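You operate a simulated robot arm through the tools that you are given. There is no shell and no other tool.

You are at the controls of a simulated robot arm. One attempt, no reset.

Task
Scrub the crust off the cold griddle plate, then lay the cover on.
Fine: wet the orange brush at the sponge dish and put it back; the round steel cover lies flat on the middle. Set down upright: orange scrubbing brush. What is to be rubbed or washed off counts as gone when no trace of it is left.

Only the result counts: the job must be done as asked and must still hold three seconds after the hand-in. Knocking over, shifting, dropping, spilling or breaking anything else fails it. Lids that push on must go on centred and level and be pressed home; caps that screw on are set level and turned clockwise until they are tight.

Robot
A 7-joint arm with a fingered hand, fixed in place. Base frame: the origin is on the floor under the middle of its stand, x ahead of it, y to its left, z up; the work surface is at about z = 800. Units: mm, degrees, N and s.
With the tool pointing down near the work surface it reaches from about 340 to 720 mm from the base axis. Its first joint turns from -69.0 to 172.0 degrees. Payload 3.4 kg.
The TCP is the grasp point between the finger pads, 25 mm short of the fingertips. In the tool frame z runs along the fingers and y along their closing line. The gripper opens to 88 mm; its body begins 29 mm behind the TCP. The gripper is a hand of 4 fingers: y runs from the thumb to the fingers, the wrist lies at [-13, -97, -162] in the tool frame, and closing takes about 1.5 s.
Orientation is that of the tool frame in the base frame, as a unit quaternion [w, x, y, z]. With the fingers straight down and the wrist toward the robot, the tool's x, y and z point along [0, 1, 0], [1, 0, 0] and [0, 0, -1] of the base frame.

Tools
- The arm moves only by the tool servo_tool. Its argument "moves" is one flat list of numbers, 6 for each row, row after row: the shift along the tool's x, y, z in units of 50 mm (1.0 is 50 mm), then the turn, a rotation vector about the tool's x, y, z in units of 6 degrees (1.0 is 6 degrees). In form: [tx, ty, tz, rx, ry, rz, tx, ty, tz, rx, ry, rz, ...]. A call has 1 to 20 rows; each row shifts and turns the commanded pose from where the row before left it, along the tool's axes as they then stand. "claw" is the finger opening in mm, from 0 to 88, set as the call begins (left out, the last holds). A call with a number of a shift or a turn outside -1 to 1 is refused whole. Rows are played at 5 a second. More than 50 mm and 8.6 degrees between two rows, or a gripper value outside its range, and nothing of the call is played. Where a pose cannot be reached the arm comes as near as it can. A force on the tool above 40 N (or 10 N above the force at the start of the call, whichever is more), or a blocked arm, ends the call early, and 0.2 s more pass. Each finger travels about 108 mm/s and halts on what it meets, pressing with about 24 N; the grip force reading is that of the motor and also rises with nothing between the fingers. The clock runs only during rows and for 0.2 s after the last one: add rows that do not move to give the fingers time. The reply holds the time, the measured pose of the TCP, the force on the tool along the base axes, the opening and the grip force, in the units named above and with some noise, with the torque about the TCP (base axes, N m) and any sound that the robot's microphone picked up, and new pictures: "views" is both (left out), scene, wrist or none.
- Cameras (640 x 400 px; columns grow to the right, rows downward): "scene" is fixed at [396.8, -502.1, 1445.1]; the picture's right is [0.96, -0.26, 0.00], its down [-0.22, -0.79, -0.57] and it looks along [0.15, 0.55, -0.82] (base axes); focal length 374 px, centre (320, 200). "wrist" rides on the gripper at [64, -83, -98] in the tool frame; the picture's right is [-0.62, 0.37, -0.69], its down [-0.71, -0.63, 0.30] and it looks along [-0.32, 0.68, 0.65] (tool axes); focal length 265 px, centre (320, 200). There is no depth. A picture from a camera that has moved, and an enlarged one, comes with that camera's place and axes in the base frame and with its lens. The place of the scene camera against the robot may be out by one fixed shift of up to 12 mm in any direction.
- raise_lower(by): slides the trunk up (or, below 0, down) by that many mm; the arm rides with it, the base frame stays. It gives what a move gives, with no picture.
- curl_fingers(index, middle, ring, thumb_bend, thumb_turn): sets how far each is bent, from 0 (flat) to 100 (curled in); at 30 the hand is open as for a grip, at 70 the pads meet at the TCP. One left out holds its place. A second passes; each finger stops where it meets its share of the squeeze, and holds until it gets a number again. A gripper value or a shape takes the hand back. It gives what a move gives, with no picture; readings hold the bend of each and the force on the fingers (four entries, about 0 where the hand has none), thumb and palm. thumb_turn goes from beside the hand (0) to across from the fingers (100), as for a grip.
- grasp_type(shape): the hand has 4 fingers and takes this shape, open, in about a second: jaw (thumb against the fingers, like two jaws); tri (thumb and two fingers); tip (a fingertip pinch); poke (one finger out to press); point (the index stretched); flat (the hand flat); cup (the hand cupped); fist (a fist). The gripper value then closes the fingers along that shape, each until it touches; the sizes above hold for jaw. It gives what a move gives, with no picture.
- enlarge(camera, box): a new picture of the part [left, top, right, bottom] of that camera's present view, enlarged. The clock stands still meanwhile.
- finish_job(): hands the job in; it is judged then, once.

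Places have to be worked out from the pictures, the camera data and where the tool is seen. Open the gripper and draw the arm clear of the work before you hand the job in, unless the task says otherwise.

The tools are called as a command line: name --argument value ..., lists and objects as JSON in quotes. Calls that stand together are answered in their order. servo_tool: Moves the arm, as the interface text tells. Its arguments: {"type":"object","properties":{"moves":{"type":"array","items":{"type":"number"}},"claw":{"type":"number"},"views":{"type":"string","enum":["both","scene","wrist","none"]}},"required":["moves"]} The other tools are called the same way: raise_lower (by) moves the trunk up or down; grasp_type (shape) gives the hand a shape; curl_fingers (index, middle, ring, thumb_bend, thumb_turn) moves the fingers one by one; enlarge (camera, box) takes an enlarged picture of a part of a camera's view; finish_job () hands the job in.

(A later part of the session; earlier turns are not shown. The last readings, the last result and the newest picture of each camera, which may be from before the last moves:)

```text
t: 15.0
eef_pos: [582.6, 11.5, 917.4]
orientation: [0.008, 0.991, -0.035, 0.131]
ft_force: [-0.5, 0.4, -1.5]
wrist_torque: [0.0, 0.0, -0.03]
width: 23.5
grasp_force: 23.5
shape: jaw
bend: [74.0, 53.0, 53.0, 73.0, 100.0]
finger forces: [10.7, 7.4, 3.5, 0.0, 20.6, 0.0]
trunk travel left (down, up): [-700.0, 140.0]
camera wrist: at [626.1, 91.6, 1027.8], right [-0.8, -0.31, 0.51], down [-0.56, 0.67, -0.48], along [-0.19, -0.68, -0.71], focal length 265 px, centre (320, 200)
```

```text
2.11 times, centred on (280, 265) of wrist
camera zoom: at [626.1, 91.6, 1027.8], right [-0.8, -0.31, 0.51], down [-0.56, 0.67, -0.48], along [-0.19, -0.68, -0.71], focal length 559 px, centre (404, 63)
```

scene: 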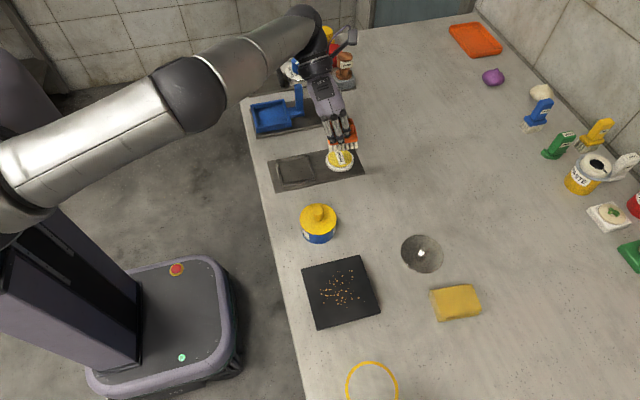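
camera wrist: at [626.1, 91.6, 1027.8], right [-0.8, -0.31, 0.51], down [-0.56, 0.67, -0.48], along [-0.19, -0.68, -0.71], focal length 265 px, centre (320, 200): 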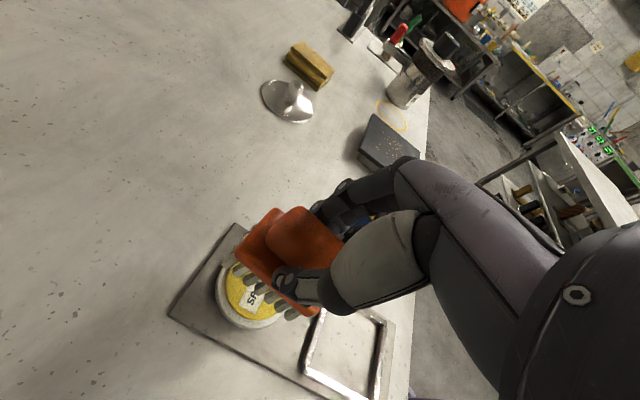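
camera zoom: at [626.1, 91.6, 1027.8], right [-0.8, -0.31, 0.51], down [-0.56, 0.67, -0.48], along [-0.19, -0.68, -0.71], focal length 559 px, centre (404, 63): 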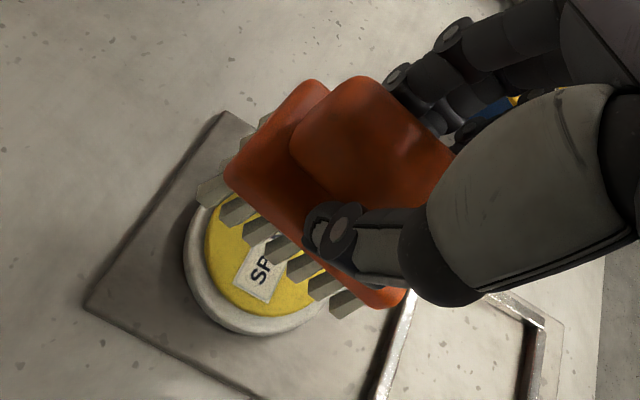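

The brush centre (≈(587,10)) hangs right over the sponge pad. I lower 28 mm, then feel for contact in small steps.

servo_tool --moves '[-0.073, -0.001, 0.271, 0, 0, 0, -0.073, -0.001, 0.271, 0, 0, 0, 0, 0, 0, 0, 0, 0]'

enlarge --camera "scene" --box '[300, 120, 400, 200]'

```text
t: 15.8
eef_pos: [582.7, 12.0, 890.2]
orientation: [0.008, 0.991, -0.036, 0.13]
ft_force: [-0.3, -0.2, -0.5]
wrist_torque: [0.04, 0.01, 0.01]
width: 23.5
grasp_force: 23.8
shape: jaw
bend: [74.0, 53.0, 53.0, 73.0, 100.0]
finger forces: [10.7, 7.5, 3.5, 0.0, 20.6, 0.0]
trunk travel left (down, up): [-700.0, 140.0]
camera wrist: at [626.0, 92.6, 999.9], right [-0.8, -0.31, 0.51], down [-0.56, 0.67, -0.48], along [-0.19, -0.68, -0.71], focal length 265 px, centre (320, 200)
```

scene: 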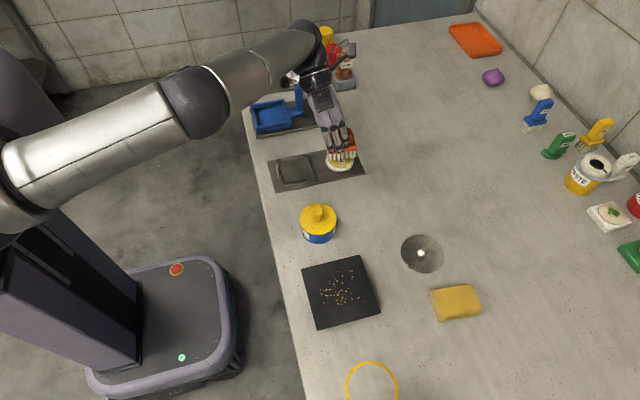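
wrist: 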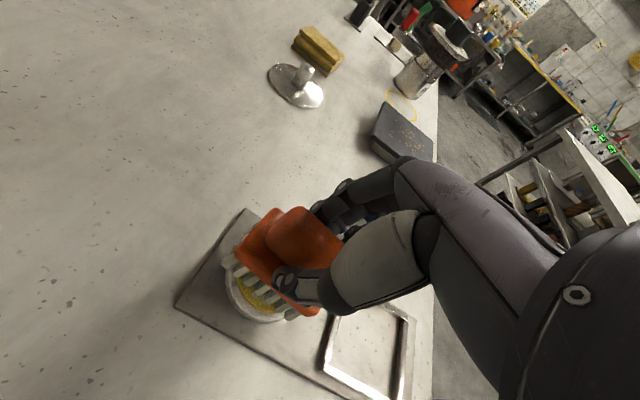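

```text
5.00 times, centred on (350, 160) of scene
camera zoom: at [396.8, -502.1, 1445.1], right [0.96, -0.26, 0.0], down [-0.22, -0.79, -0.57], along [0.15, 0.55, -0.82], focal length 1868 px, centre (170, 400)
```

zoom: 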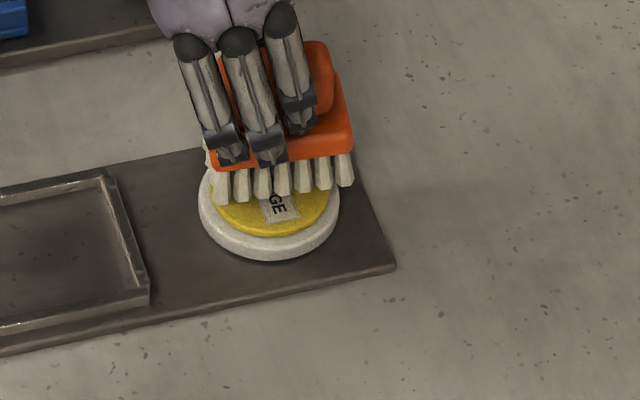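

No contact yet (force ~0, bristle tips ≈ z 832). I continue down in 2 mm steps.

servo_tool --moves '[-0.0104, 0, 0.0387, 0, 0, 0, -0.0104, 0, 0.0387, 0, 0, 0, 0, 0, 0, 0, 0, 0]' --views "none"

servo_tool --moves '[-0.0104, 0, 0.0387, 0, 0, 0, -0.0104, 0, 0.0387, 0, 0, 0, 0, 0, 0, 0, 0, 0]' --views "scene"

enlarge --camera "scene" --box '[300, 120, 400, 200]'

```text
t: 16.6
eef_pos: [582.7, 12.3, 884.7]
orientation: [0.009, 0.991, -0.035, 0.13]
ft_force: [0.2, 0.1, -0.8]
wrist_torque: [0.01, 0.01, -0.03]
width: 23.6
grasp_force: 23.7
shape: jaw
bend: [74.0, 53.0, 53.0, 73.0, 100.0]
finger forces: [10.8, 7.6, 3.5, 0.1, 20.6, 0.1]
trunk travel left (down, up): [-700.0, 140.0]
```

```text
t: 17.4
eef_pos: [581.9, 13.1, 880.3]
orientation: [0.008, 0.991, -0.036, 0.131]
ft_force: [0.3, 0.0, 2.7]
wrist_torque: [-0.01, 0.05, 0.02]
width: 23.1
grasp_force: 23.9
shape: jaw
bend: [74.0, 53.0, 53.0, 73.0, 100.0]
finger forces: [10.8, 7.8, 4.8, 0.0, 20.6, 0.0]
trunk travel left (down, up): [-700.0, 140.0]
```

scene: 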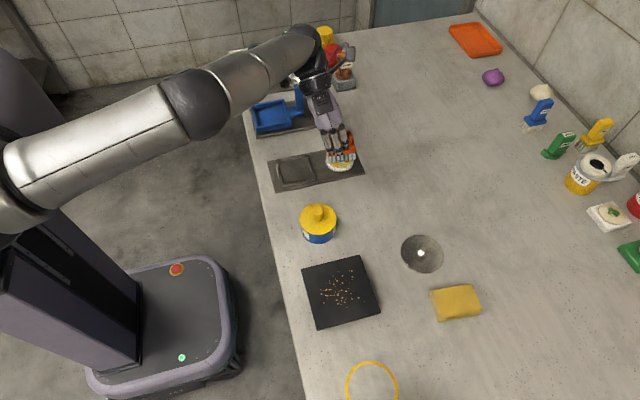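

```text
5.00 times, centred on (350, 160) of scene
camera zoom: at [396.8, -502.1, 1445.1], right [0.96, -0.26, 0.0], down [-0.22, -0.79, -0.57], along [0.15, 0.55, -0.82], focal length 1868 px, centre (170, 400)
```

zoom: 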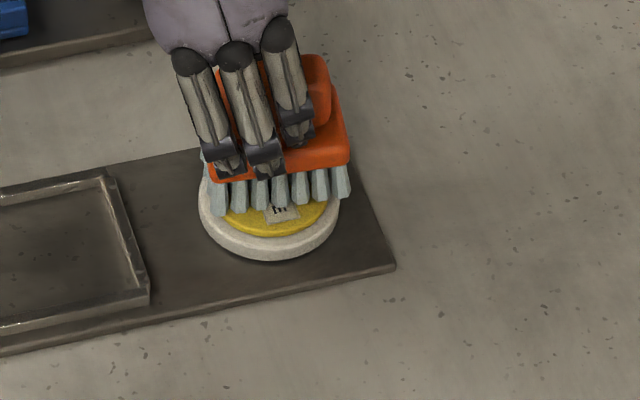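

The bristles turned wet (bluish) with a light 2.7 N contact – the brush is wetted. I lift well clear (above the oil can) and carry it over the griddle.

servo_tool --moves '[0.191, 0.004, -0.709, 0, 0, 0, 0.191, 0.004, -0.709, 0, 0, 0, 0.191, 0.004, -0.709, 0, 0, 0, 0, 0, 0, 0, 0, 0]' --views "scene"

enlarge --camera "scene" --box '[290, 80, 410, 200]'

```text
t: 18.4
eef_pos: [581.4, 11.9, 990.7]
orientation: [0.007, 0.991, -0.036, 0.129]
ft_force: [0.4, 0.0, -0.2]
wrist_torque: [0.0, -0.01, 0.0]
width: 23.7
grasp_force: 23.5
shape: jaw
bend: [74.0, 53.0, 53.0, 73.0, 100.0]
finger forces: [10.8, 7.6, 3.4, 0.0, 20.4, 0.0]
trunk travel left (down, up): [-700.0, 140.0]
```

scene: 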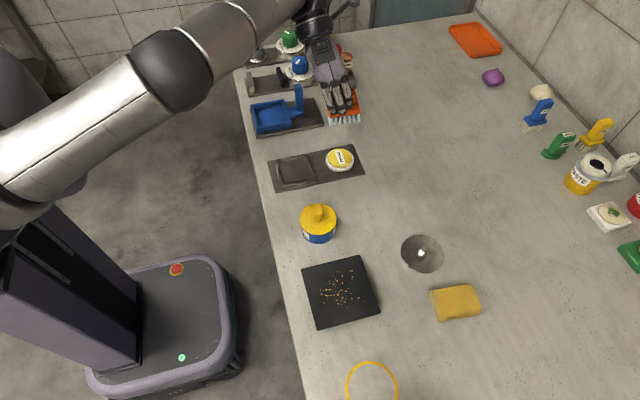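

```text
3.33 times, centred on (350, 140) of scene
camera zoom: at [396.8, -502.1, 1445.1], right [0.96, -0.26, 0.0], down [-0.22, -0.79, -0.57], along [0.15, 0.55, -0.82], focal length 1246 px, centre (220, 400)
```

zoom: 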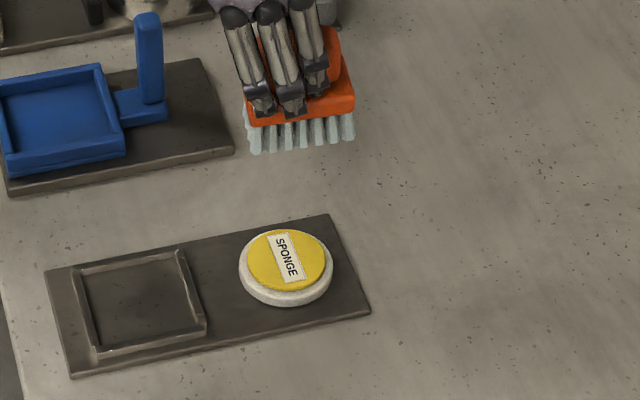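

The bristles stay bluish (wet) and the sponge is undisturbed. Now the carry to above the griddle centre.

servo_tool --moves '[-0.167, 0.746, -0.0415, 0, 0, 0, -0.167, 0.746, -0.0415, 0, 0, 0, -0.167, 0.746, -0.0415, 0, 0, 0, -0.167, 0.746, -0.0415, 0, 0, 0, -0.167, 0.746, -0.0415, 0, 0, 0, -0.167, 0.746, -0.0415, 0, 0, 0, -0.167, 0.746, -0.0415, 0, 0, 0, -0.167, 0.746, -0.0415, 0, 0, 0, 0, 0, 0, 0, 0, 0]'

enlarge --camera "wrist" --box '[160, 160, 400, 380]'

enlarge --camera "scene" --box '[280, 170, 400, 340]'

```text
t: 20.4
eef_pos: [494.0, -280.2, 989.2]
orientation: [0.008, 0.991, -0.035, 0.131]
ft_force: [-0.3, 0.9, -0.6]
wrist_torque: [0.02, 0.01, 0.04]
width: 23.3
grasp_force: 24.5
shape: jaw
bend: [74.0, 53.0, 53.0, 73.0, 100.0]
finger forces: [10.7, 7.7, 3.1, 0.0, 20.4, 0.1]
trunk travel left (down, up): [-700.0, 140.0]
camera wrist: at [537.0, -200.3, 1100.2], right [-0.8, -0.31, 0.51], down [-0.57, 0.67, -0.48], along [-0.19, -0.68, -0.71], focal length 265 px, centre (320, 200)
```

scene: 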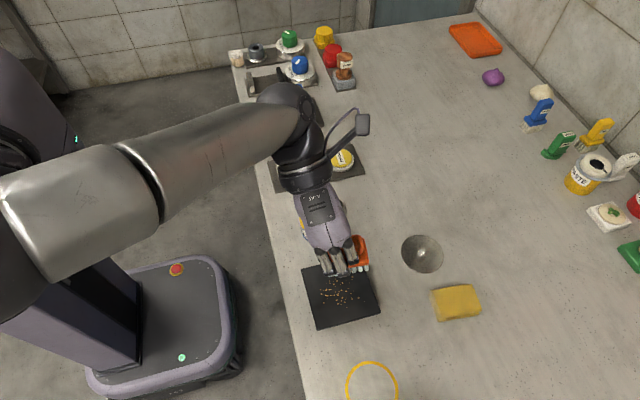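
wrist: 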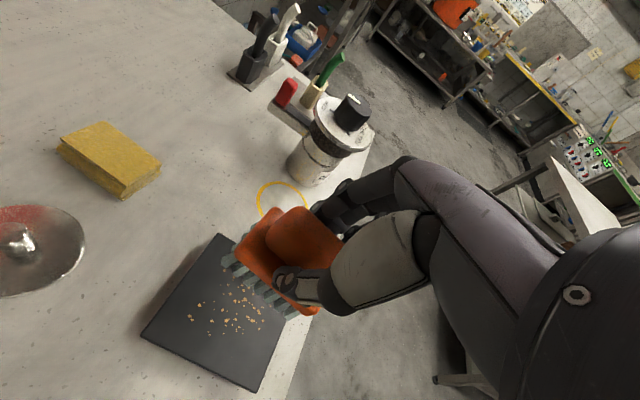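

```text
1.82 times, centred on (280, 270) of wrist
camera zoom: at [537.0, -200.3, 1100.2], right [-0.8, -0.31, 0.51], down [-0.57, 0.67, -0.48], along [-0.19, -0.68, -0.71], focal length 483 px, centre (393, 73)
```

zoom: 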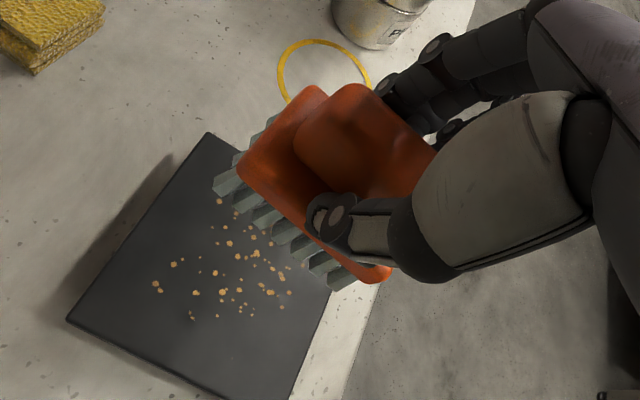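

```text
2.35 times, centred on (340, 255) of scene
camera zoom: at [396.8, -502.1, 1445.1], right [0.96, -0.26, 0.0], down [-0.22, -0.79, -0.57], along [0.15, 0.55, -0.82], focal length 879 px, centre (273, 71)
```

zoom: 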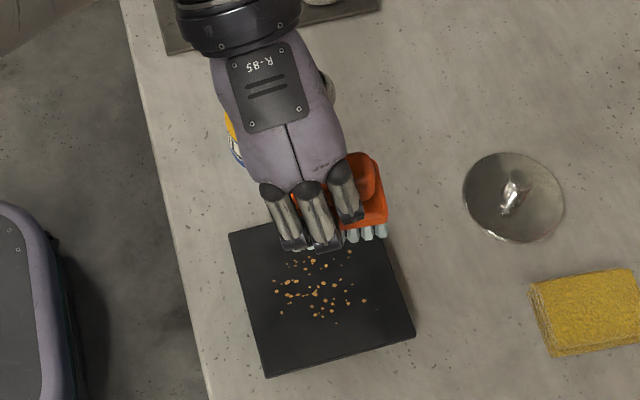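

Griddle confirmed: centre ≈(496.5,-281), half-side ≈54, top z≈820–824; crust lies within x 463–531, y -315…-241. I descend over its centre to z≈894 and then feel for contact.

servo_tool --moves '[-0.165, -0.003, 0.612, 0, 0, 0, -0.165, -0.003, 0.612, 0, 0, 0, -0.165, -0.003, 0.612, 0, 0, 0, 0, 0, 0, 0, 0, 0]'

enlarge --camera "scene" --box '[280, 170, 400, 340]'

```text
t: 21.4
eef_pos: [493.5, -280.7, 896.9]
orientation: [0.008, 0.991, -0.035, 0.13]
ft_force: [0.2, -0.8, -1.2]
wrist_torque: [0.02, -0.01, 0.01]
width: 23.1
grasp_force: 24.0
shape: jaw
bend: [74.0, 53.0, 53.0, 73.0, 100.0]
finger forces: [10.6, 7.7, 3.0, 0.0, 20.2, 0.0]
trunk travel left (down, up): [-700.0, 140.0]
camera wrist: at [535.5, -200.4, 1007.9], right [-0.8, -0.31, 0.51], down [-0.56, 0.67, -0.48], along [-0.19, -0.68, -0.71], focal length 265 px, centre (320, 200)
```

scene: 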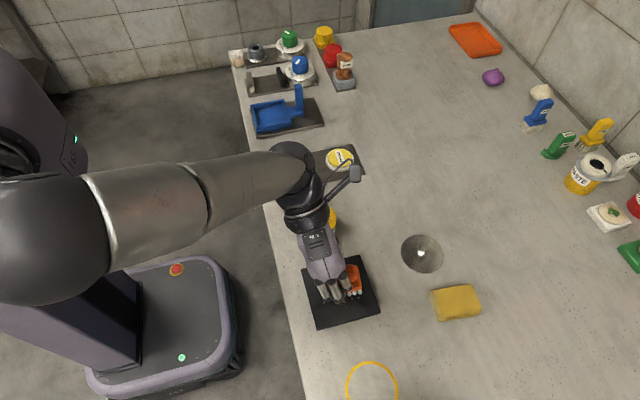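
wrist: 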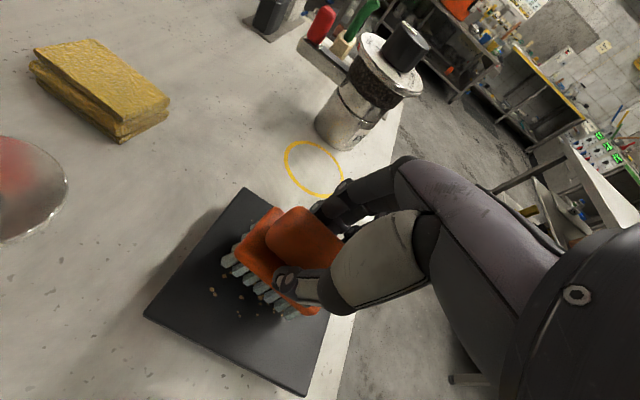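

```text
2.35 times, centred on (340, 255) of scene
camera zoom: at [396.8, -502.1, 1445.1], right [0.96, -0.26, 0.0], down [-0.22, -0.79, -0.57], along [0.15, 0.55, -0.82], focal length 879 px, centre (273, 71)
```

zoom: 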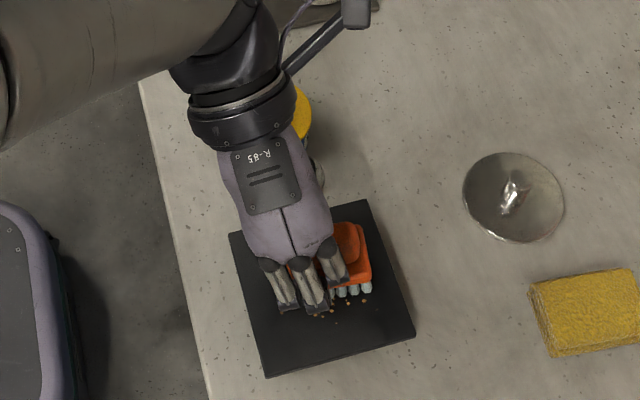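

Still free of contact. I step down to ≈886 and then in ~2 mm steps, watching the force.

servo_tool --moves '[-0.057, -0.001, 0.213, 0, 0, 0, 0, 0, 0, 0, 0, 0]' --views "none"

servo_tool --moves '[-0.0104, 0, 0.0387, 0, 0, 0, 0, 0, 0, 0, 0, 0]' --views "none"

servo_tool --moves '[-0.0104, 0, 0.0387, 0, 0, 0, 0, 0, 0, 0, 0, 0]' --views "none"

```text
t: 22.0
eef_pos: [492.7, -279.9, 888.6]
orientation: [0.008, 0.991, -0.035, 0.132]
ft_force: [1.5, -1.2, 7.2]
wrist_torque: [-0.02, 0.08, -0.02]
width: 23.4
grasp_force: 23.8
shape: jaw
bend: [74.0, 53.0, 52.0, 74.0, 100.0]
finger forces: [10.9, 9.6, 6.7, 0.0, 20.3, 0.1]
trunk travel left (down, up): [-700.0, 140.0]
```

```text
t: 22.6
eef_pos: [493.4, -279.8, 886.4]
orientation: [0.009, 0.991, -0.035, 0.132]
ft_force: [5.2, -2.7, 16.2]
wrist_torque: [-0.13, 0.16, 0.05]
width: 23.4
grasp_force: 23.9
shape: jaw
bend: [74.0, 53.0, 51.0, 74.0, 100.0]
finger forces: [10.2, 14.8, 12.0, 0.0, 20.6, 0.1]
trunk travel left (down, up): [-700.0, 140.0]
```

```text
t: 23.2
eef_pos: [492.1, -279.9, 885.4]
orientation: [0.009, 0.99, -0.035, 0.134]
ft_force: [8.1, -3.1, 30.5]
wrist_torque: [-0.26, 0.12, 0.14]
width: 23.8
grasp_force: 24.1
shape: jaw
bend: [74.0, 52.0, 50.0, 74.0, 100.0]
finger forces: [10.3, 17.8, 16.1, 0.1, 22.0, 0.1]
trunk travel left (down, up): [-700.0, 140.0]
```

Contact came earlier than expected (plate top ≈ z 830) and the force has climbed to 30 N – too much. I back off right away by 4 mm and look.

servo_tool --moves '[0.0208, 0, -0.0774, 0, 0, 0, 0, 0, 0, 0, 0, 0]'

enlarge --camera "scene" --box '[290, 230, 400, 340]'

enlarge --camera "wrist" --box '[140, 170, 380, 400]'

```text
t: 23.8
eef_pos: [490.6, -280.1, 886.5]
orientation: [0.008, 0.991, -0.035, 0.128]
ft_force: [0.9, 1.4, 10.7]
wrist_torque: [-0.05, 0.16, 0.04]
width: 23.6
grasp_force: 23.9
shape: jaw
bend: [74.0, 53.0, 51.0, 74.0, 100.0]
finger forces: [10.2, 10.5, 10.7, 0.0, 22.8, 0.0]
trunk travel left (down, up): [-700.0, 140.0]
camera wrist: at [534.4, -199.5, 996.7], right [-0.8, -0.31, 0.51], down [-0.57, 0.67, -0.48], along [-0.19, -0.68, -0.71], focal length 265 px, centre (320, 200)
```

scene: 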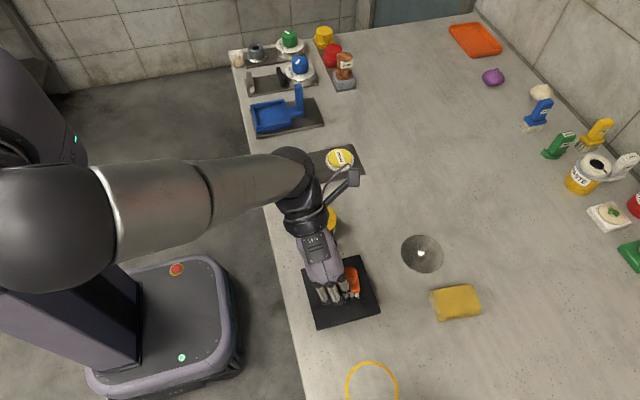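
wrist: 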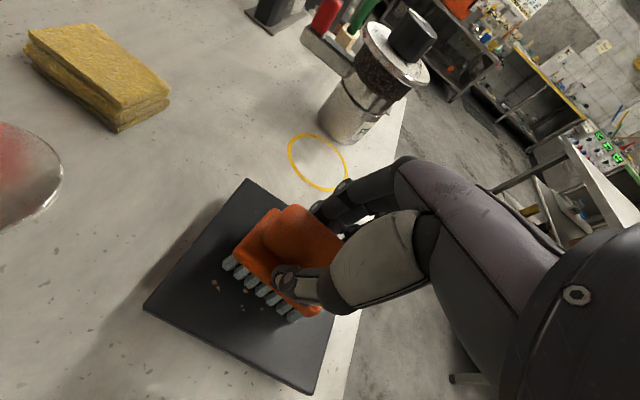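

```text
3.64 times, centred on (345, 285) of scene
camera zoom: at [396.8, -502.1, 1445.1], right [0.96, -0.26, 0.0], down [-0.22, -0.79, -0.57], along [0.15, 0.55, -0.82], focal length 1359 px, centre (229, -109)
```

zoom: 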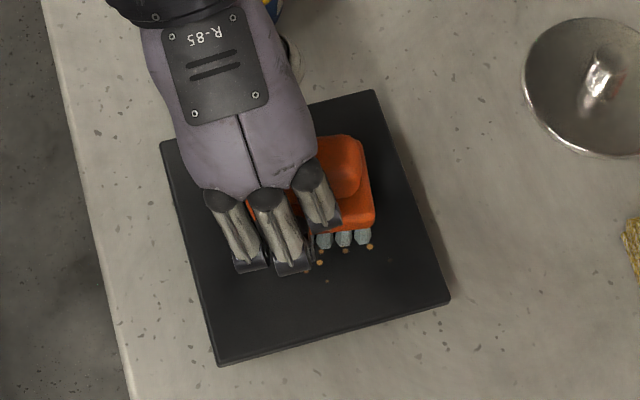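

```text
1.74 times, centred on (260, 285) of wrist
camera zoom: at [534.4, -199.5, 996.7], right [-0.8, -0.31, 0.51], down [-0.57, 0.67, -0.48], along [-0.19, -0.68, -0.71], focal length 462 px, centre (424, 52)
```

zoom: 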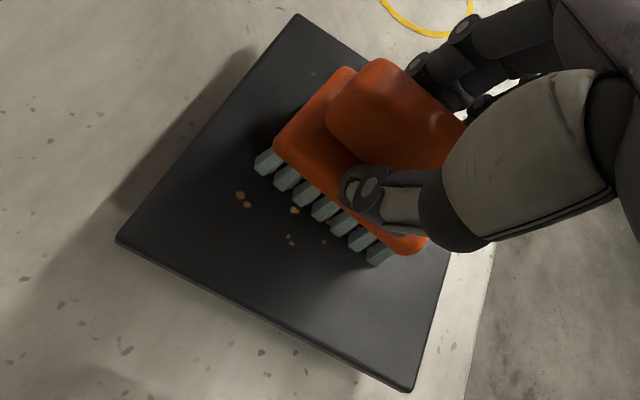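

Plate top is z≈831, the plate has not moved (corners unchanged) and the brush has not slipped. I raise 2 mm to a light pressure and try a first gentle stroke toward -y.

servo_tool --moves '[0.0104, 0, -0.0387, 0, 0, 0, 0.0109, 0.1595, 0.0037, 0, 0, 0, 0.0109, 0.1595, 0.0037, 0, 0, 0, 0, 0, 0, 0, 0, 0]'

enlarge --camera "scene" --box '[290, 230, 400, 340]'

enlarge --camera "wrist" --box '[140, 170, 380, 400]'

```text
t: 24.8
eef_pos: [492.1, -297.6, 887.8]
orientation: [0.008, 0.991, -0.035, 0.129]
ft_force: [-0.4, -0.5, -1.4]
wrist_torque: [-0.01, 0.01, 0.0]
width: 22.9
grasp_force: 24.4
shape: jaw
bend: [74.0, 53.0, 53.0, 74.0, 100.0]
finger forces: [11.4, 7.2, 3.9, 0.0, 22.2, 0.0]
trunk travel left (down, up): [-700.0, 140.0]
camera wrist: at [535.8, -216.7, 998.8], right [-0.8, -0.31, 0.51], down [-0.56, 0.67, -0.48], along [-0.19, -0.68, -0.71], focal length 265 px, centre (320, 200)
```

scene: 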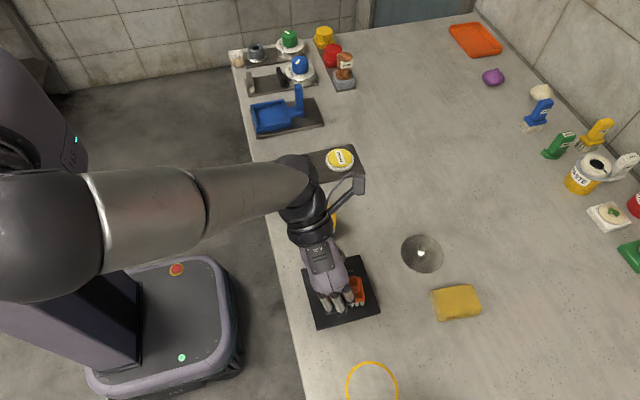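
wrist: 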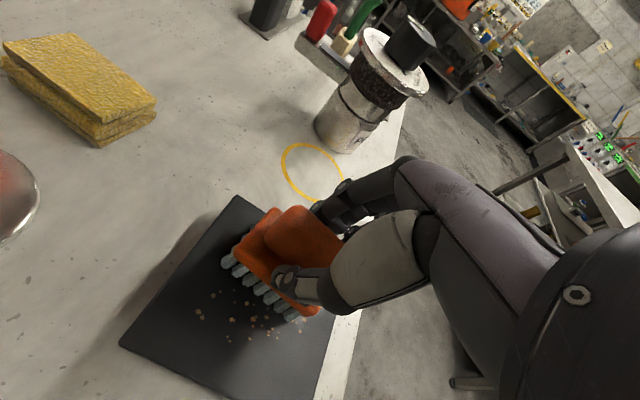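

```text
3.64 times, centred on (345, 285) of scene
camera zoom: at [396.8, -502.1, 1445.1], right [0.96, -0.26, 0.0], down [-0.22, -0.79, -0.57], along [0.15, 0.55, -0.82], focal length 1359 px, centre (229, -109)
```

zoom: 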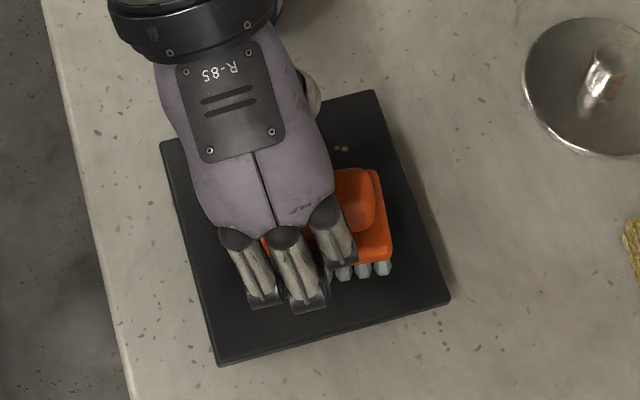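

```text
1.74 times, centred on (260, 285) of wrist
camera zoom: at [535.8, -216.7, 998.8], right [-0.8, -0.31, 0.51], down [-0.56, 0.67, -0.48], along [-0.19, -0.68, -0.71], focal length 462 px, centre (424, 52)
```

zoom: 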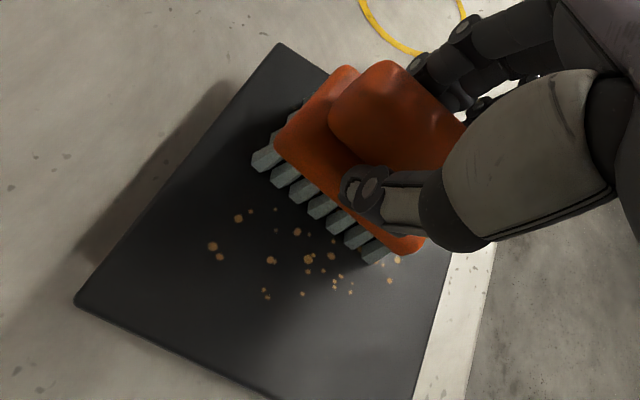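

No contact now (brush settled slightly in the grip). I lower 1 mm at a time to find a light contact.

servo_tool --moves '[-0.0052, 0, 0.0193, 0, 0, 0, 0, 0, 0, 0, 0, 0]' --views "none"

servo_tool --moves '[-0.0052, 0, 0.0193, 0, 0, 0, 0, 0, 0, 0, 0, 0]' --views "none"

```text
t: 25.4
eef_pos: [491.9, -297.0, 888.1]
orientation: [0.008, 0.991, -0.034, 0.131]
ft_force: [0.9, -1.9, 4.1]
wrist_torque: [-0.15, 0.09, 0.03]
width: 22.6
grasp_force: 23.8
shape: jaw
bend: [74.0, 53.0, 53.0, 74.0, 100.0]
finger forces: [10.9, 8.6, 6.7, 0.0, 22.1, 0.0]
trunk travel left (down, up): [-700.0, 140.0]
```

```text
t: 26.0
eef_pos: [491.5, -295.5, 888.1]
orientation: [0.008, 0.991, -0.035, 0.131]
ft_force: [1.5, -2.1, 9.4]
wrist_torque: [-0.21, 0.11, 0.05]
width: 23.1
grasp_force: 24.2
shape: jaw
bend: [74.0, 53.0, 52.0, 74.0, 100.0]
finger forces: [10.3, 12.4, 8.7, 0.0, 21.4, 0.0]
trunk travel left (down, up): [-700.0, 140.0]
```

Light contact of ~5–9 N found at z≈888. I raise half a millimetre and do a full sweep along y (−304 to −250 and back).

servo_tool --moves '[0.0026, 0, -0.0097, 0, 0, 0, 0.0105, 0.1535, 0.0035, 0, 0, 0, -0.0105, -0.1535, -0.0035, 0, 0, 0, -0.0105, -0.1535, -0.0035, 0, 0, 0, -0.0105, -0.1535, -0.0035, 0, 0, 0, -0.0105, -0.1535, -0.0035, 0, 0, 0, -0.0105, -0.1535, -0.0035, 0, 0, 0, -0.0105, -0.1535, -0.0035, 0, 0, 0, -0.0105, -0.1535, -0.0035, 0, 0, 0, 0, 0, 0, 0, 0, 0]'

enlarge --camera "scene" --box '[290, 230, 400, 340]'

enlarge --camera "wrist" --box '[140, 170, 380, 400]'

```text
t: 28.2
eef_pos: [491.7, -250.7, 886.2]
orientation: [0.008, 0.991, -0.035, 0.131]
ft_force: [0.2, -3.9, 7.1]
wrist_torque: [-0.26, 0.24, 0.07]
width: 23.0
grasp_force: 24.1
shape: jaw
bend: [74.0, 53.0, 49.0, 74.0, 100.0]
finger forces: [10.1, 11.6, 10.7, 0.0, 20.2, 0.0]
trunk travel left (down, up): [-700.0, 140.0]
camera wrist: at [535.3, -169.9, 997.4], right [-0.8, -0.31, 0.51], down [-0.56, 0.67, -0.48], along [-0.19, -0.68, -0.71], focal length 265 px, centre (320, 200)
```

scene: 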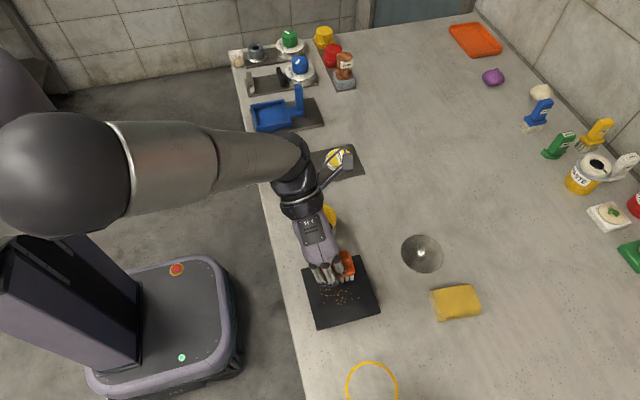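
wrist: 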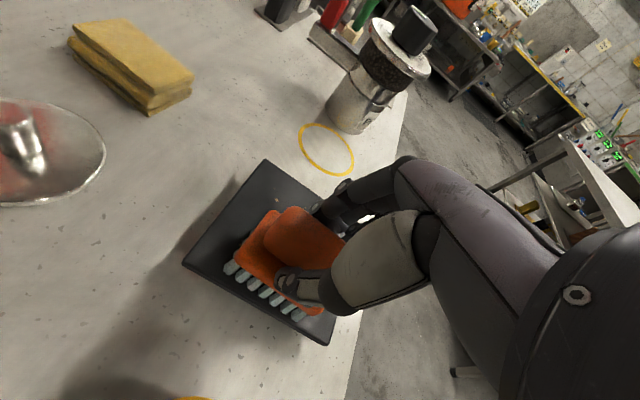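

```text
3.64 times, centred on (345, 285) of scene
camera zoom: at [396.8, -502.1, 1445.1], right [0.96, -0.26, 0.0], down [-0.22, -0.79, -0.57], along [0.15, 0.55, -0.82], focal length 1359 px, centre (229, -109)
```

zoom: 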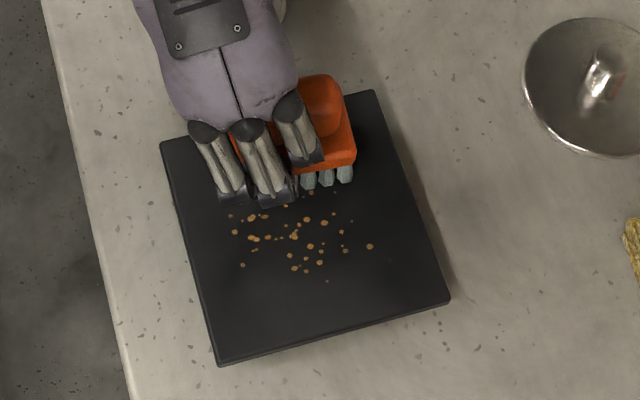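

```text
1.74 times, centred on (260, 285) of wrist
camera zoom: at [535.3, -169.9, 997.4], right [-0.8, -0.31, 0.51], down [-0.56, 0.67, -0.48], along [-0.19, -0.68, -0.71], focal length 462 px, centre (424, 52)
```

zoom: 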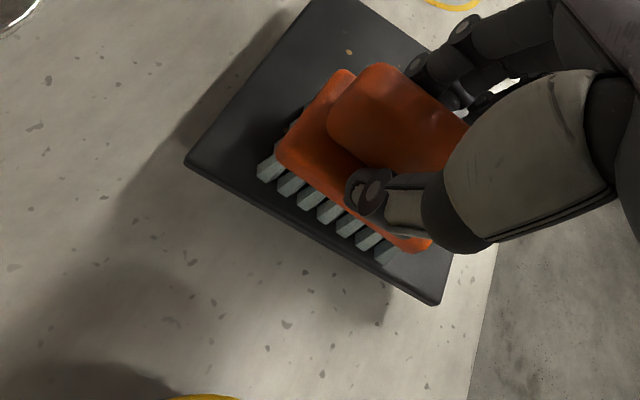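

The plate stays put; the specks seem only slightly dulled after one pass, so it takes more rubbing. I run five faster strokes along y with the same light pressure.

servo_tool --moves '[0.0184, 0.2692, 0.0062, 0, 0, 0, 0.0184, 0.2692, 0.0062, 0, 0, 0, 0.0184, 0.2692, 0.0062, 0, 0, 0, 0.0184, 0.2692, 0.0062, 0, 0, 0, -0.0184, -0.2692, -0.0062, 0, 0, 0, -0.0184, -0.2692, -0.0062, 0, 0, 0, -0.0184, -0.2692, -0.0062, 0, 0, 0, -0.0184, -0.2692, -0.0062, 0, 0, 0, 0.0184, 0.2692, 0.0062, 0, 0, 0, 0.0184, 0.2692, 0.0062, 0, 0, 0, 0.0184, 0.2692, 0.0062, 0, 0, 0, 0.0184, 0.2692, 0.0062, 0, 0, 0, -0.0184, -0.2692, -0.0062, 0, 0, 0, -0.0184, -0.2692, -0.0062, 0, 0, 0, -0.0184, -0.2692, -0.0062, 0, 0, 0, -0.0184, -0.2692, -0.0062, 0, 0, 0, 0, 0, 0, 0, 0, 0]'

enlarge --camera "scene" --box '[290, 230, 400, 340]'

enlarge --camera "wrist" --box '[140, 170, 380, 400]'

```text
t: 31.8
eef_pos: [491.6, -249.3, 886.9]
orientation: [0.009, 0.991, -0.035, 0.13]
ft_force: [-0.5, -1.8, 5.8]
wrist_torque: [-0.2, 0.15, 0.05]
width: 23.1
grasp_force: 23.7
shape: jaw
bend: [74.0, 53.0, 50.0, 74.0, 100.0]
finger forces: [10.2, 10.7, 8.4, 0.0, 20.2, 0.1]
trunk travel left (down, up): [-700.0, 140.0]
camera wrist: at [535.8, -169.0, 997.8], right [-0.8, -0.31, 0.51], down [-0.56, 0.67, -0.48], along [-0.19, -0.68, -0.71], focal length 265 px, centre (320, 200)
```

scene: 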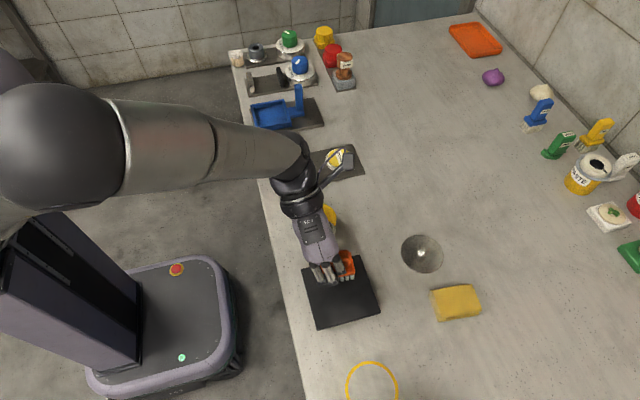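
wrist: 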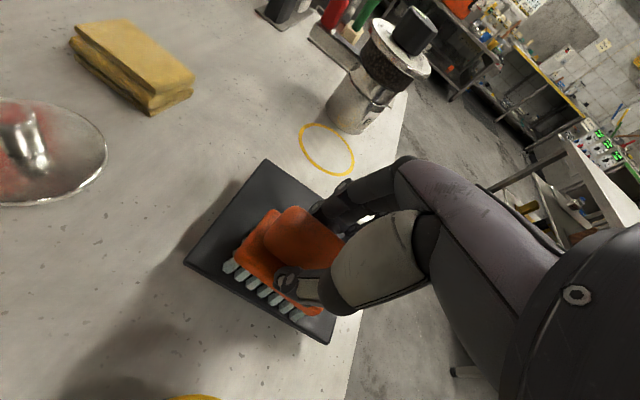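

```text
3.64 times, centred on (345, 285) of scene
camera zoom: at [396.8, -502.1, 1445.1], right [0.96, -0.26, 0.0], down [-0.22, -0.79, -0.57], along [0.15, 0.55, -0.82], focal length 1359 px, centre (229, -109)
```

zoom: 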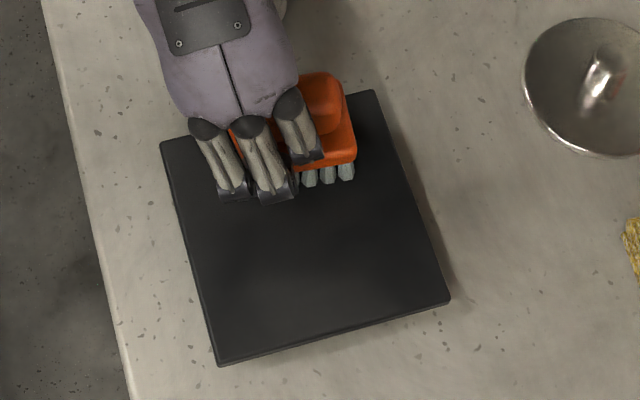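

```text
1.74 times, centred on (260, 285) of wrist
camera zoom: at [535.8, -169.0, 997.8], right [-0.8, -0.31, 0.51], down [-0.56, 0.67, -0.48], along [-0.19, -0.68, -0.71], focal length 462 px, centre (424, 52)
```

zoom: 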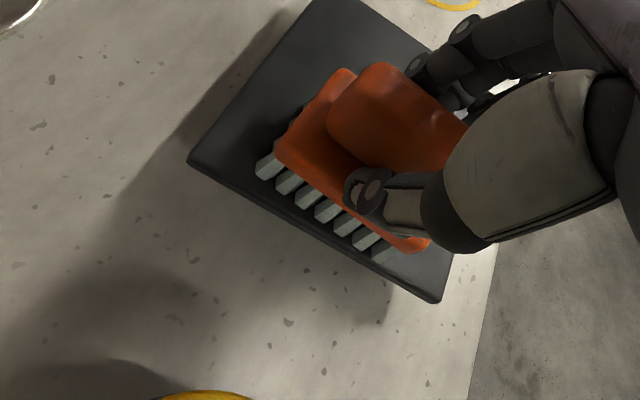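

The crust is already gone wherever visible. To leave no trace at the margins I also do one lane 9 mm nearer and one 11 mm further in x.

servo_tool --moves '[-0.1733, 0.0128, -0.0466, 0, 0, 0, 0.0184, 0.2692, 0.0062, 0, 0, 0, 0.0184, 0.2692, 0.0062, 0, 0, 0, 0.0184, 0.2692, 0.0062, 0, 0, 0, 0.0184, 0.2692, 0.0062, 0, 0, 0, -0.0184, -0.2692, -0.0062, 0, 0, 0, -0.0184, -0.2692, -0.0062, 0, 0, 0, -0.0184, -0.2692, -0.0062, 0, 0, 0, -0.0184, -0.2692, -0.0062, 0, 0, 0, 0.1926, -0.0142, 0.0518, 0, 0, 0, 0.1926, -0.0142, 0.0518, 0, 0, 0, 0.0184, 0.2692, 0.0062, 0, 0, 0, 0.0184, 0.2692, 0.0062, 0, 0, 0, 0.0184, 0.2692, 0.0062, 0, 0, 0, 0.0184, 0.2692, 0.0062, 0, 0, 0, -0.0184, -0.2692, -0.0062, 0, 0, 0, -0.0184, -0.2692, -0.0062, 0, 0, 0, -0.0184, -0.2692, -0.0062, 0, 0, 0, -0.0184, -0.2692, -0.0062, 0, 0, 0]' --views "scene"

enlarge --camera "scene" --box '[290, 230, 400, 340]'

```text
t: 35.8
eef_pos: [502.8, -250.4, 887.3]
orientation: [0.009, 0.991, -0.035, 0.132]
ft_force: [-0.3, -3.2, 10.7]
wrist_torque: [-0.2, 0.2, 0.05]
width: 22.9
grasp_force: 23.6
shape: jaw
bend: [74.0, 53.0, 50.0, 74.0, 100.0]
finger forces: [11.3, 11.4, 9.7, 0.0, 19.8, 0.1]
trunk travel left (down, up): [-700.0, 140.0]
```

scene: 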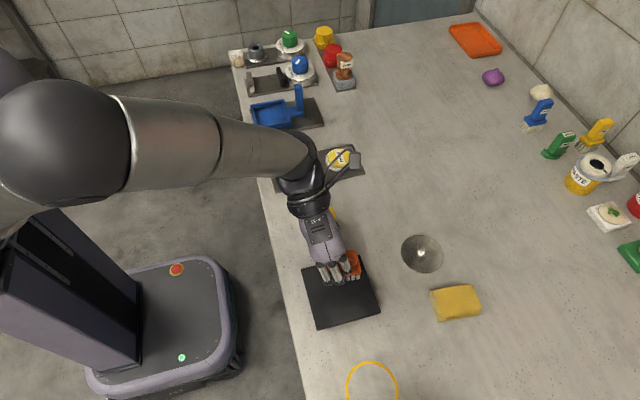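

```text
3.64 times, centred on (345, 285) of scene
camera zoom: at [396.8, -502.1, 1445.1], right [0.96, -0.26, 0.0], down [-0.22, -0.79, -0.57], along [0.15, 0.55, -0.82], focal length 1359 px, centre (229, -109)
```

zoom: 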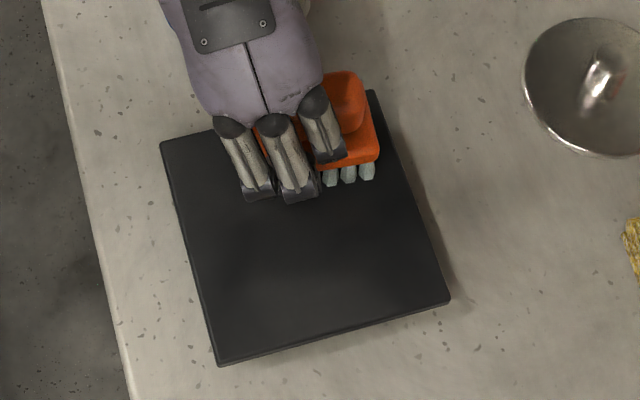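

The plate looks clean and unmoved. I lift the brush straight up to inspect the whole plate.

servo_tool --moves '[0.104, 0.002, -0.387, 0, 0, 0, 0.208, 0.004, -0.774, 0, 0, 0, 0.104, 0.002, -0.387, 0, 0, 0, 0.48, -0.035, 0.13, 0, 0, 0, 0.48, -0.035, 0.13, 0, 0, 0, 0.48, -0.035, 0.13, 0, 0, 0, 0, 0, 0, 0, 0, 0]'

enlarge --camera "scene" --box '[290, 240, 390, 335]'

enlarge --camera "wrist" --box '[160, 150, 420, 400]'

```text
t: 37.4
eef_pos: [578.4, -250.8, 965.2]
orientation: [0.007, 0.991, -0.035, 0.131]
ft_force: [0.1, 0.1, -0.5]
wrist_torque: [-0.01, 0.0, -0.02]
width: 23.1
grasp_force: 23.8
shape: jaw
bend: [74.0, 53.0, 52.0, 74.0, 100.0]
finger forces: [11.2, 7.3, 3.4, 0.1, 20.5, 0.1]
trunk travel left (down, up): [-700.0, 140.0]
camera wrist: at [621.9, -170.6, 1076.2], right [-0.8, -0.31, 0.51], down [-0.56, 0.67, -0.48], along [-0.19, -0.68, -0.71], focal length 265 px, centre (320, 200)
```

scene: 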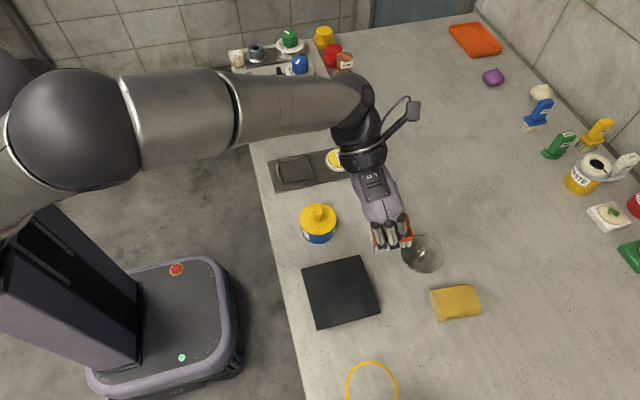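
wrist: 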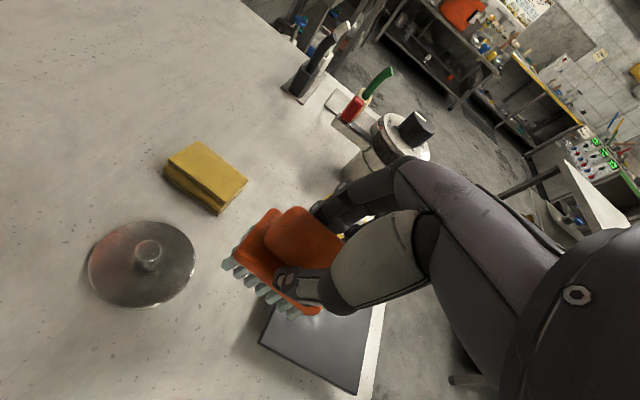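

```text
4.21 times, centred on (340, 288) of scene
camera zoom: at [396.8, -502.1, 1445.1], right [0.96, -0.26, 0.0], down [-0.22, -0.79, -0.57], along [0.15, 0.55, -0.82], focal length 1573 px, centre (236, -168)
```

zoom: 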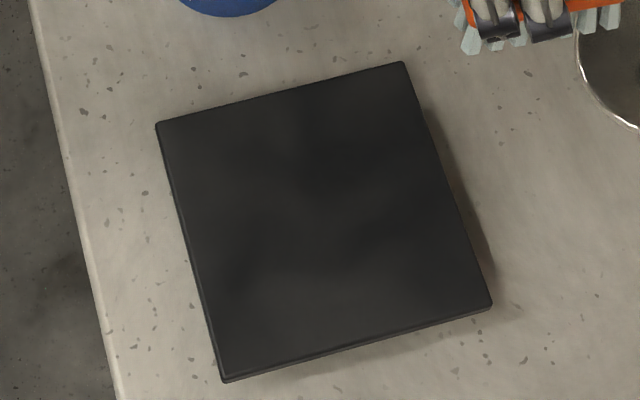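

```text
1.60 times, centred on (290, 275) of wrist
camera zoom: at [621.9, -170.6, 1076.2], right [-0.8, -0.31, 0.51], down [-0.56, 0.67, -0.48], along [-0.19, -0.68, -0.71], focal length 425 px, centre (368, 80)
```

zoom: 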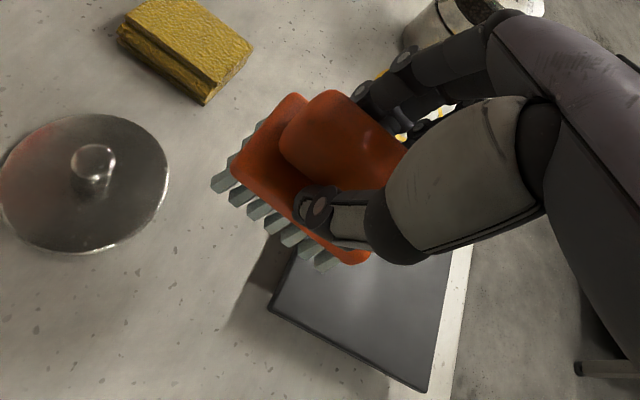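

The plate is clean all over and its corners are where they were at the start. Now I carry the brush back above its original spot.

servo_tool --moves '[0.2912, -0.5604, 0.0756, 0, 0, 0, 0.2912, -0.5604, 0.0756, 0, 0, 0, 0.2912, -0.5604, 0.0756, 0, 0, 0, 0.2912, -0.5604, 0.0756, 0, 0, 0, 0.2912, -0.5604, 0.0756, 0, 0, 0, 0, 0, 0, 0, 0, 0]'

enlarge --camera "scene" --box '[350, 110, 450, 220]'

enlarge --camera "wrist" --box '[200, 190, 380, 360]'

```text
t: 38.8
eef_pos: [662.7, -116.8, 966.1]
orientation: [0.008, 0.991, -0.034, 0.13]
ft_force: [-0.6, 0.2, -1.3]
wrist_torque: [-0.01, -0.02, 0.02]
width: 22.9
grasp_force: 24.0
shape: jaw
bend: [74.0, 53.0, 52.0, 74.0, 100.0]
finger forces: [11.0, 7.5, 3.4, 0.1, 20.3, 0.0]
trunk travel left (down, up): [-700.0, 140.0]
camera wrist: at [706.2, -36.1, 1076.9], right [-0.8, -0.31, 0.51], down [-0.57, 0.67, -0.48], along [-0.19, -0.68, -0.71], focal length 265 px, centre (320, 200)
```

scene: 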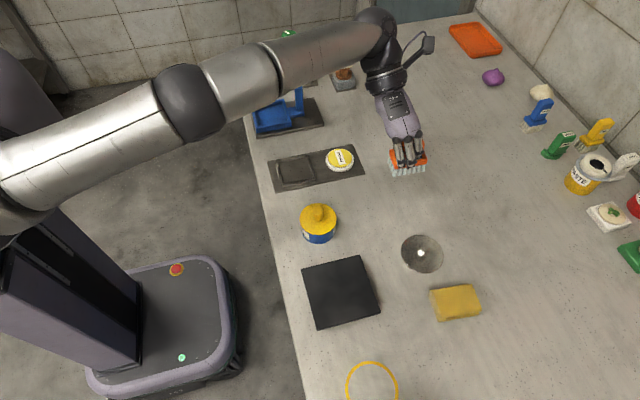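
wrist: 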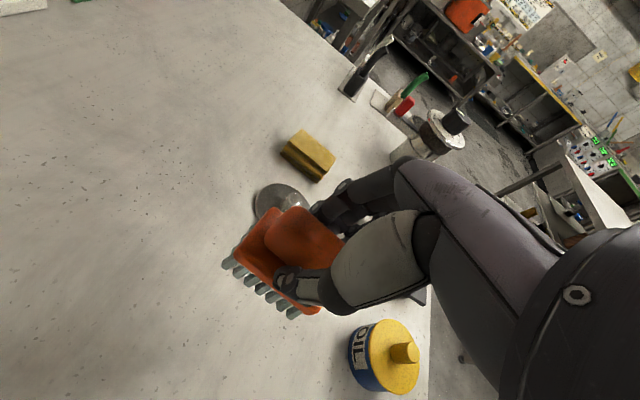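

```text
3.64 times, centred on (400, 165) of scene
camera zoom: at [396.8, -502.1, 1445.1], right [0.96, -0.26, 0.0], down [-0.22, -0.79, -0.57], along [0.15, 0.55, -0.82], focal length 1359 px, centre (29, 327)
```

zoom: 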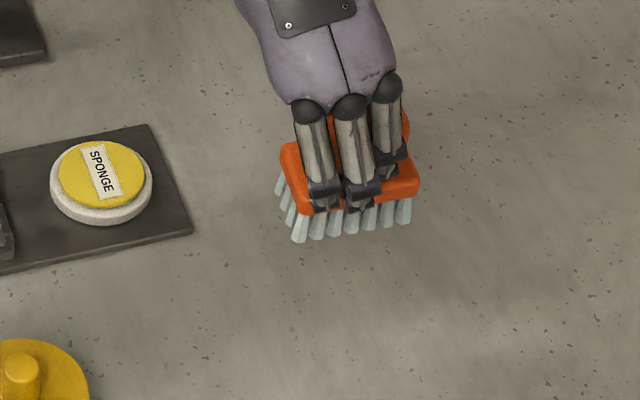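

```text
2.35 times, centred on (290, 275) of wrist
camera zoom: at [706.2, -36.1, 1076.9], right [-0.8, -0.31, 0.51], down [-0.57, 0.67, -0.48], along [-0.19, -0.68, -0.71], focal length 624 px, centre (391, 24)
```

zoom: 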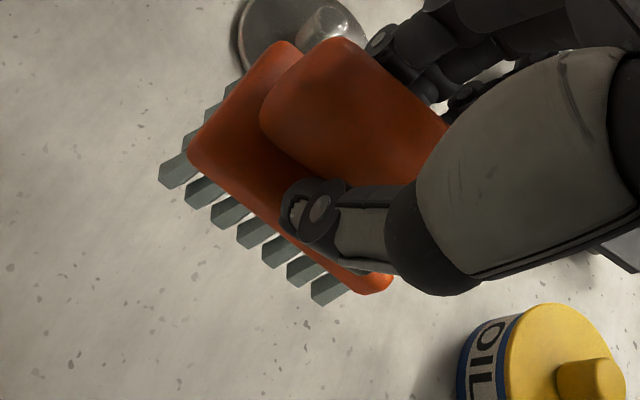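

The brush still sits as it was gripped. I lower to ≈868, then feel for the table in 2 mm steps.

servo_tool --moves '[-0.17, -0.003, 0.632, 0, 0, 0, -0.17, -0.003, 0.632, 0, 0, 0, -0.17, -0.003, 0.632, 0, 0, 0, 0, 0, 0, 0, 0, 0]' --views "none"

servo_tool --moves '[-0.0208, 0, 0.0774, 0, 0, 0, 0, 0, 0, 0, 0, 0]' --views "none"

servo_tool --moves '[-0.0104, 0, 0.0387, 0, 0, 0, 0, 0, 0, 0, 0, 0]' --views "none"

```text
t: 39.8
eef_pos: [663.4, -115.7, 867.2]
orientation: [0.008, 0.991, -0.035, 0.13]
ft_force: [0.6, 1.2, -1.2]
wrist_torque: [-0.01, 0.03, -0.04]
width: 22.8
grasp_force: 24.1
shape: jaw
bend: [74.0, 53.0, 52.0, 74.0, 100.0]
finger forces: [10.9, 7.5, 3.2, 0.1, 20.3, 0.1]
trunk travel left (down, up): [-700.0, 140.0]
```

```text
t: 40.4
eef_pos: [663.5, -117.3, 863.3]
orientation: [0.008, 0.991, -0.034, 0.13]
ft_force: [-0.8, -0.2, -0.7]
wrist_torque: [-0.01, 0.0, 0.01]
width: 22.6
grasp_force: 23.9
shape: jaw
bend: [74.0, 53.0, 52.0, 74.0, 100.0]
finger forces: [11.1, 7.4, 3.3, 0.0, 20.4, 0.0]
trunk travel left (down, up): [-700.0, 140.0]
```

```text
t: 41.0
eef_pos: [662.8, -115.7, 862.0]
orientation: [0.008, 0.991, -0.035, 0.13]
ft_force: [-1.3, 0.6, -1.0]
wrist_torque: [0.03, 0.01, -0.02]
width: 22.8
grasp_force: 23.8
shape: jaw
bend: [74.0, 53.0, 52.0, 74.0, 100.0]
finger forces: [10.9, 7.5, 3.4, 0.0, 20.4, 0.0]
trunk travel left (down, up): [-700.0, 140.0]
```

No contact yet at z≈862; I keep going down in small steps.

servo_tool --moves '[-0.0104, 0, 0.0387, 0, 0, 0, 0, 0, 0, 0, 0, 0]' --views "none"

servo_tool --moves '[-0.0078, 0, 0.029, 0, 0, 0, 0, 0, 0, 0, 0, 0]' --views "none"

```text
t: 41.6
eef_pos: [662.7, -116.5, 860.3]
orientation: [0.008, 0.991, -0.035, 0.131]
ft_force: [-0.3, -0.2, 1.7]
wrist_torque: [0.01, 0.02, -0.01]
width: 22.7
grasp_force: 23.6
shape: jaw
bend: [74.0, 53.0, 52.0, 74.0, 100.0]
finger forces: [11.1, 7.1, 3.7, 0.0, 20.3, 0.0]
trunk travel left (down, up): [-700.0, 140.0]
```

```text
t: 42.2
eef_pos: [663.3, -117.0, 859.9]
orientation: [0.008, 0.991, -0.035, 0.132]
ft_force: [1.7, -1.1, 5.6]
wrist_torque: [-0.03, 0.08, 0.04]
width: 22.6
grasp_force: 24.2
shape: jaw
bend: [74.0, 53.0, 52.0, 74.0, 100.0]
finger forces: [11.1, 7.8, 6.3, 0.0, 20.3, 0.0]
trunk travel left (down, up): [-700.0, 140.0]
```

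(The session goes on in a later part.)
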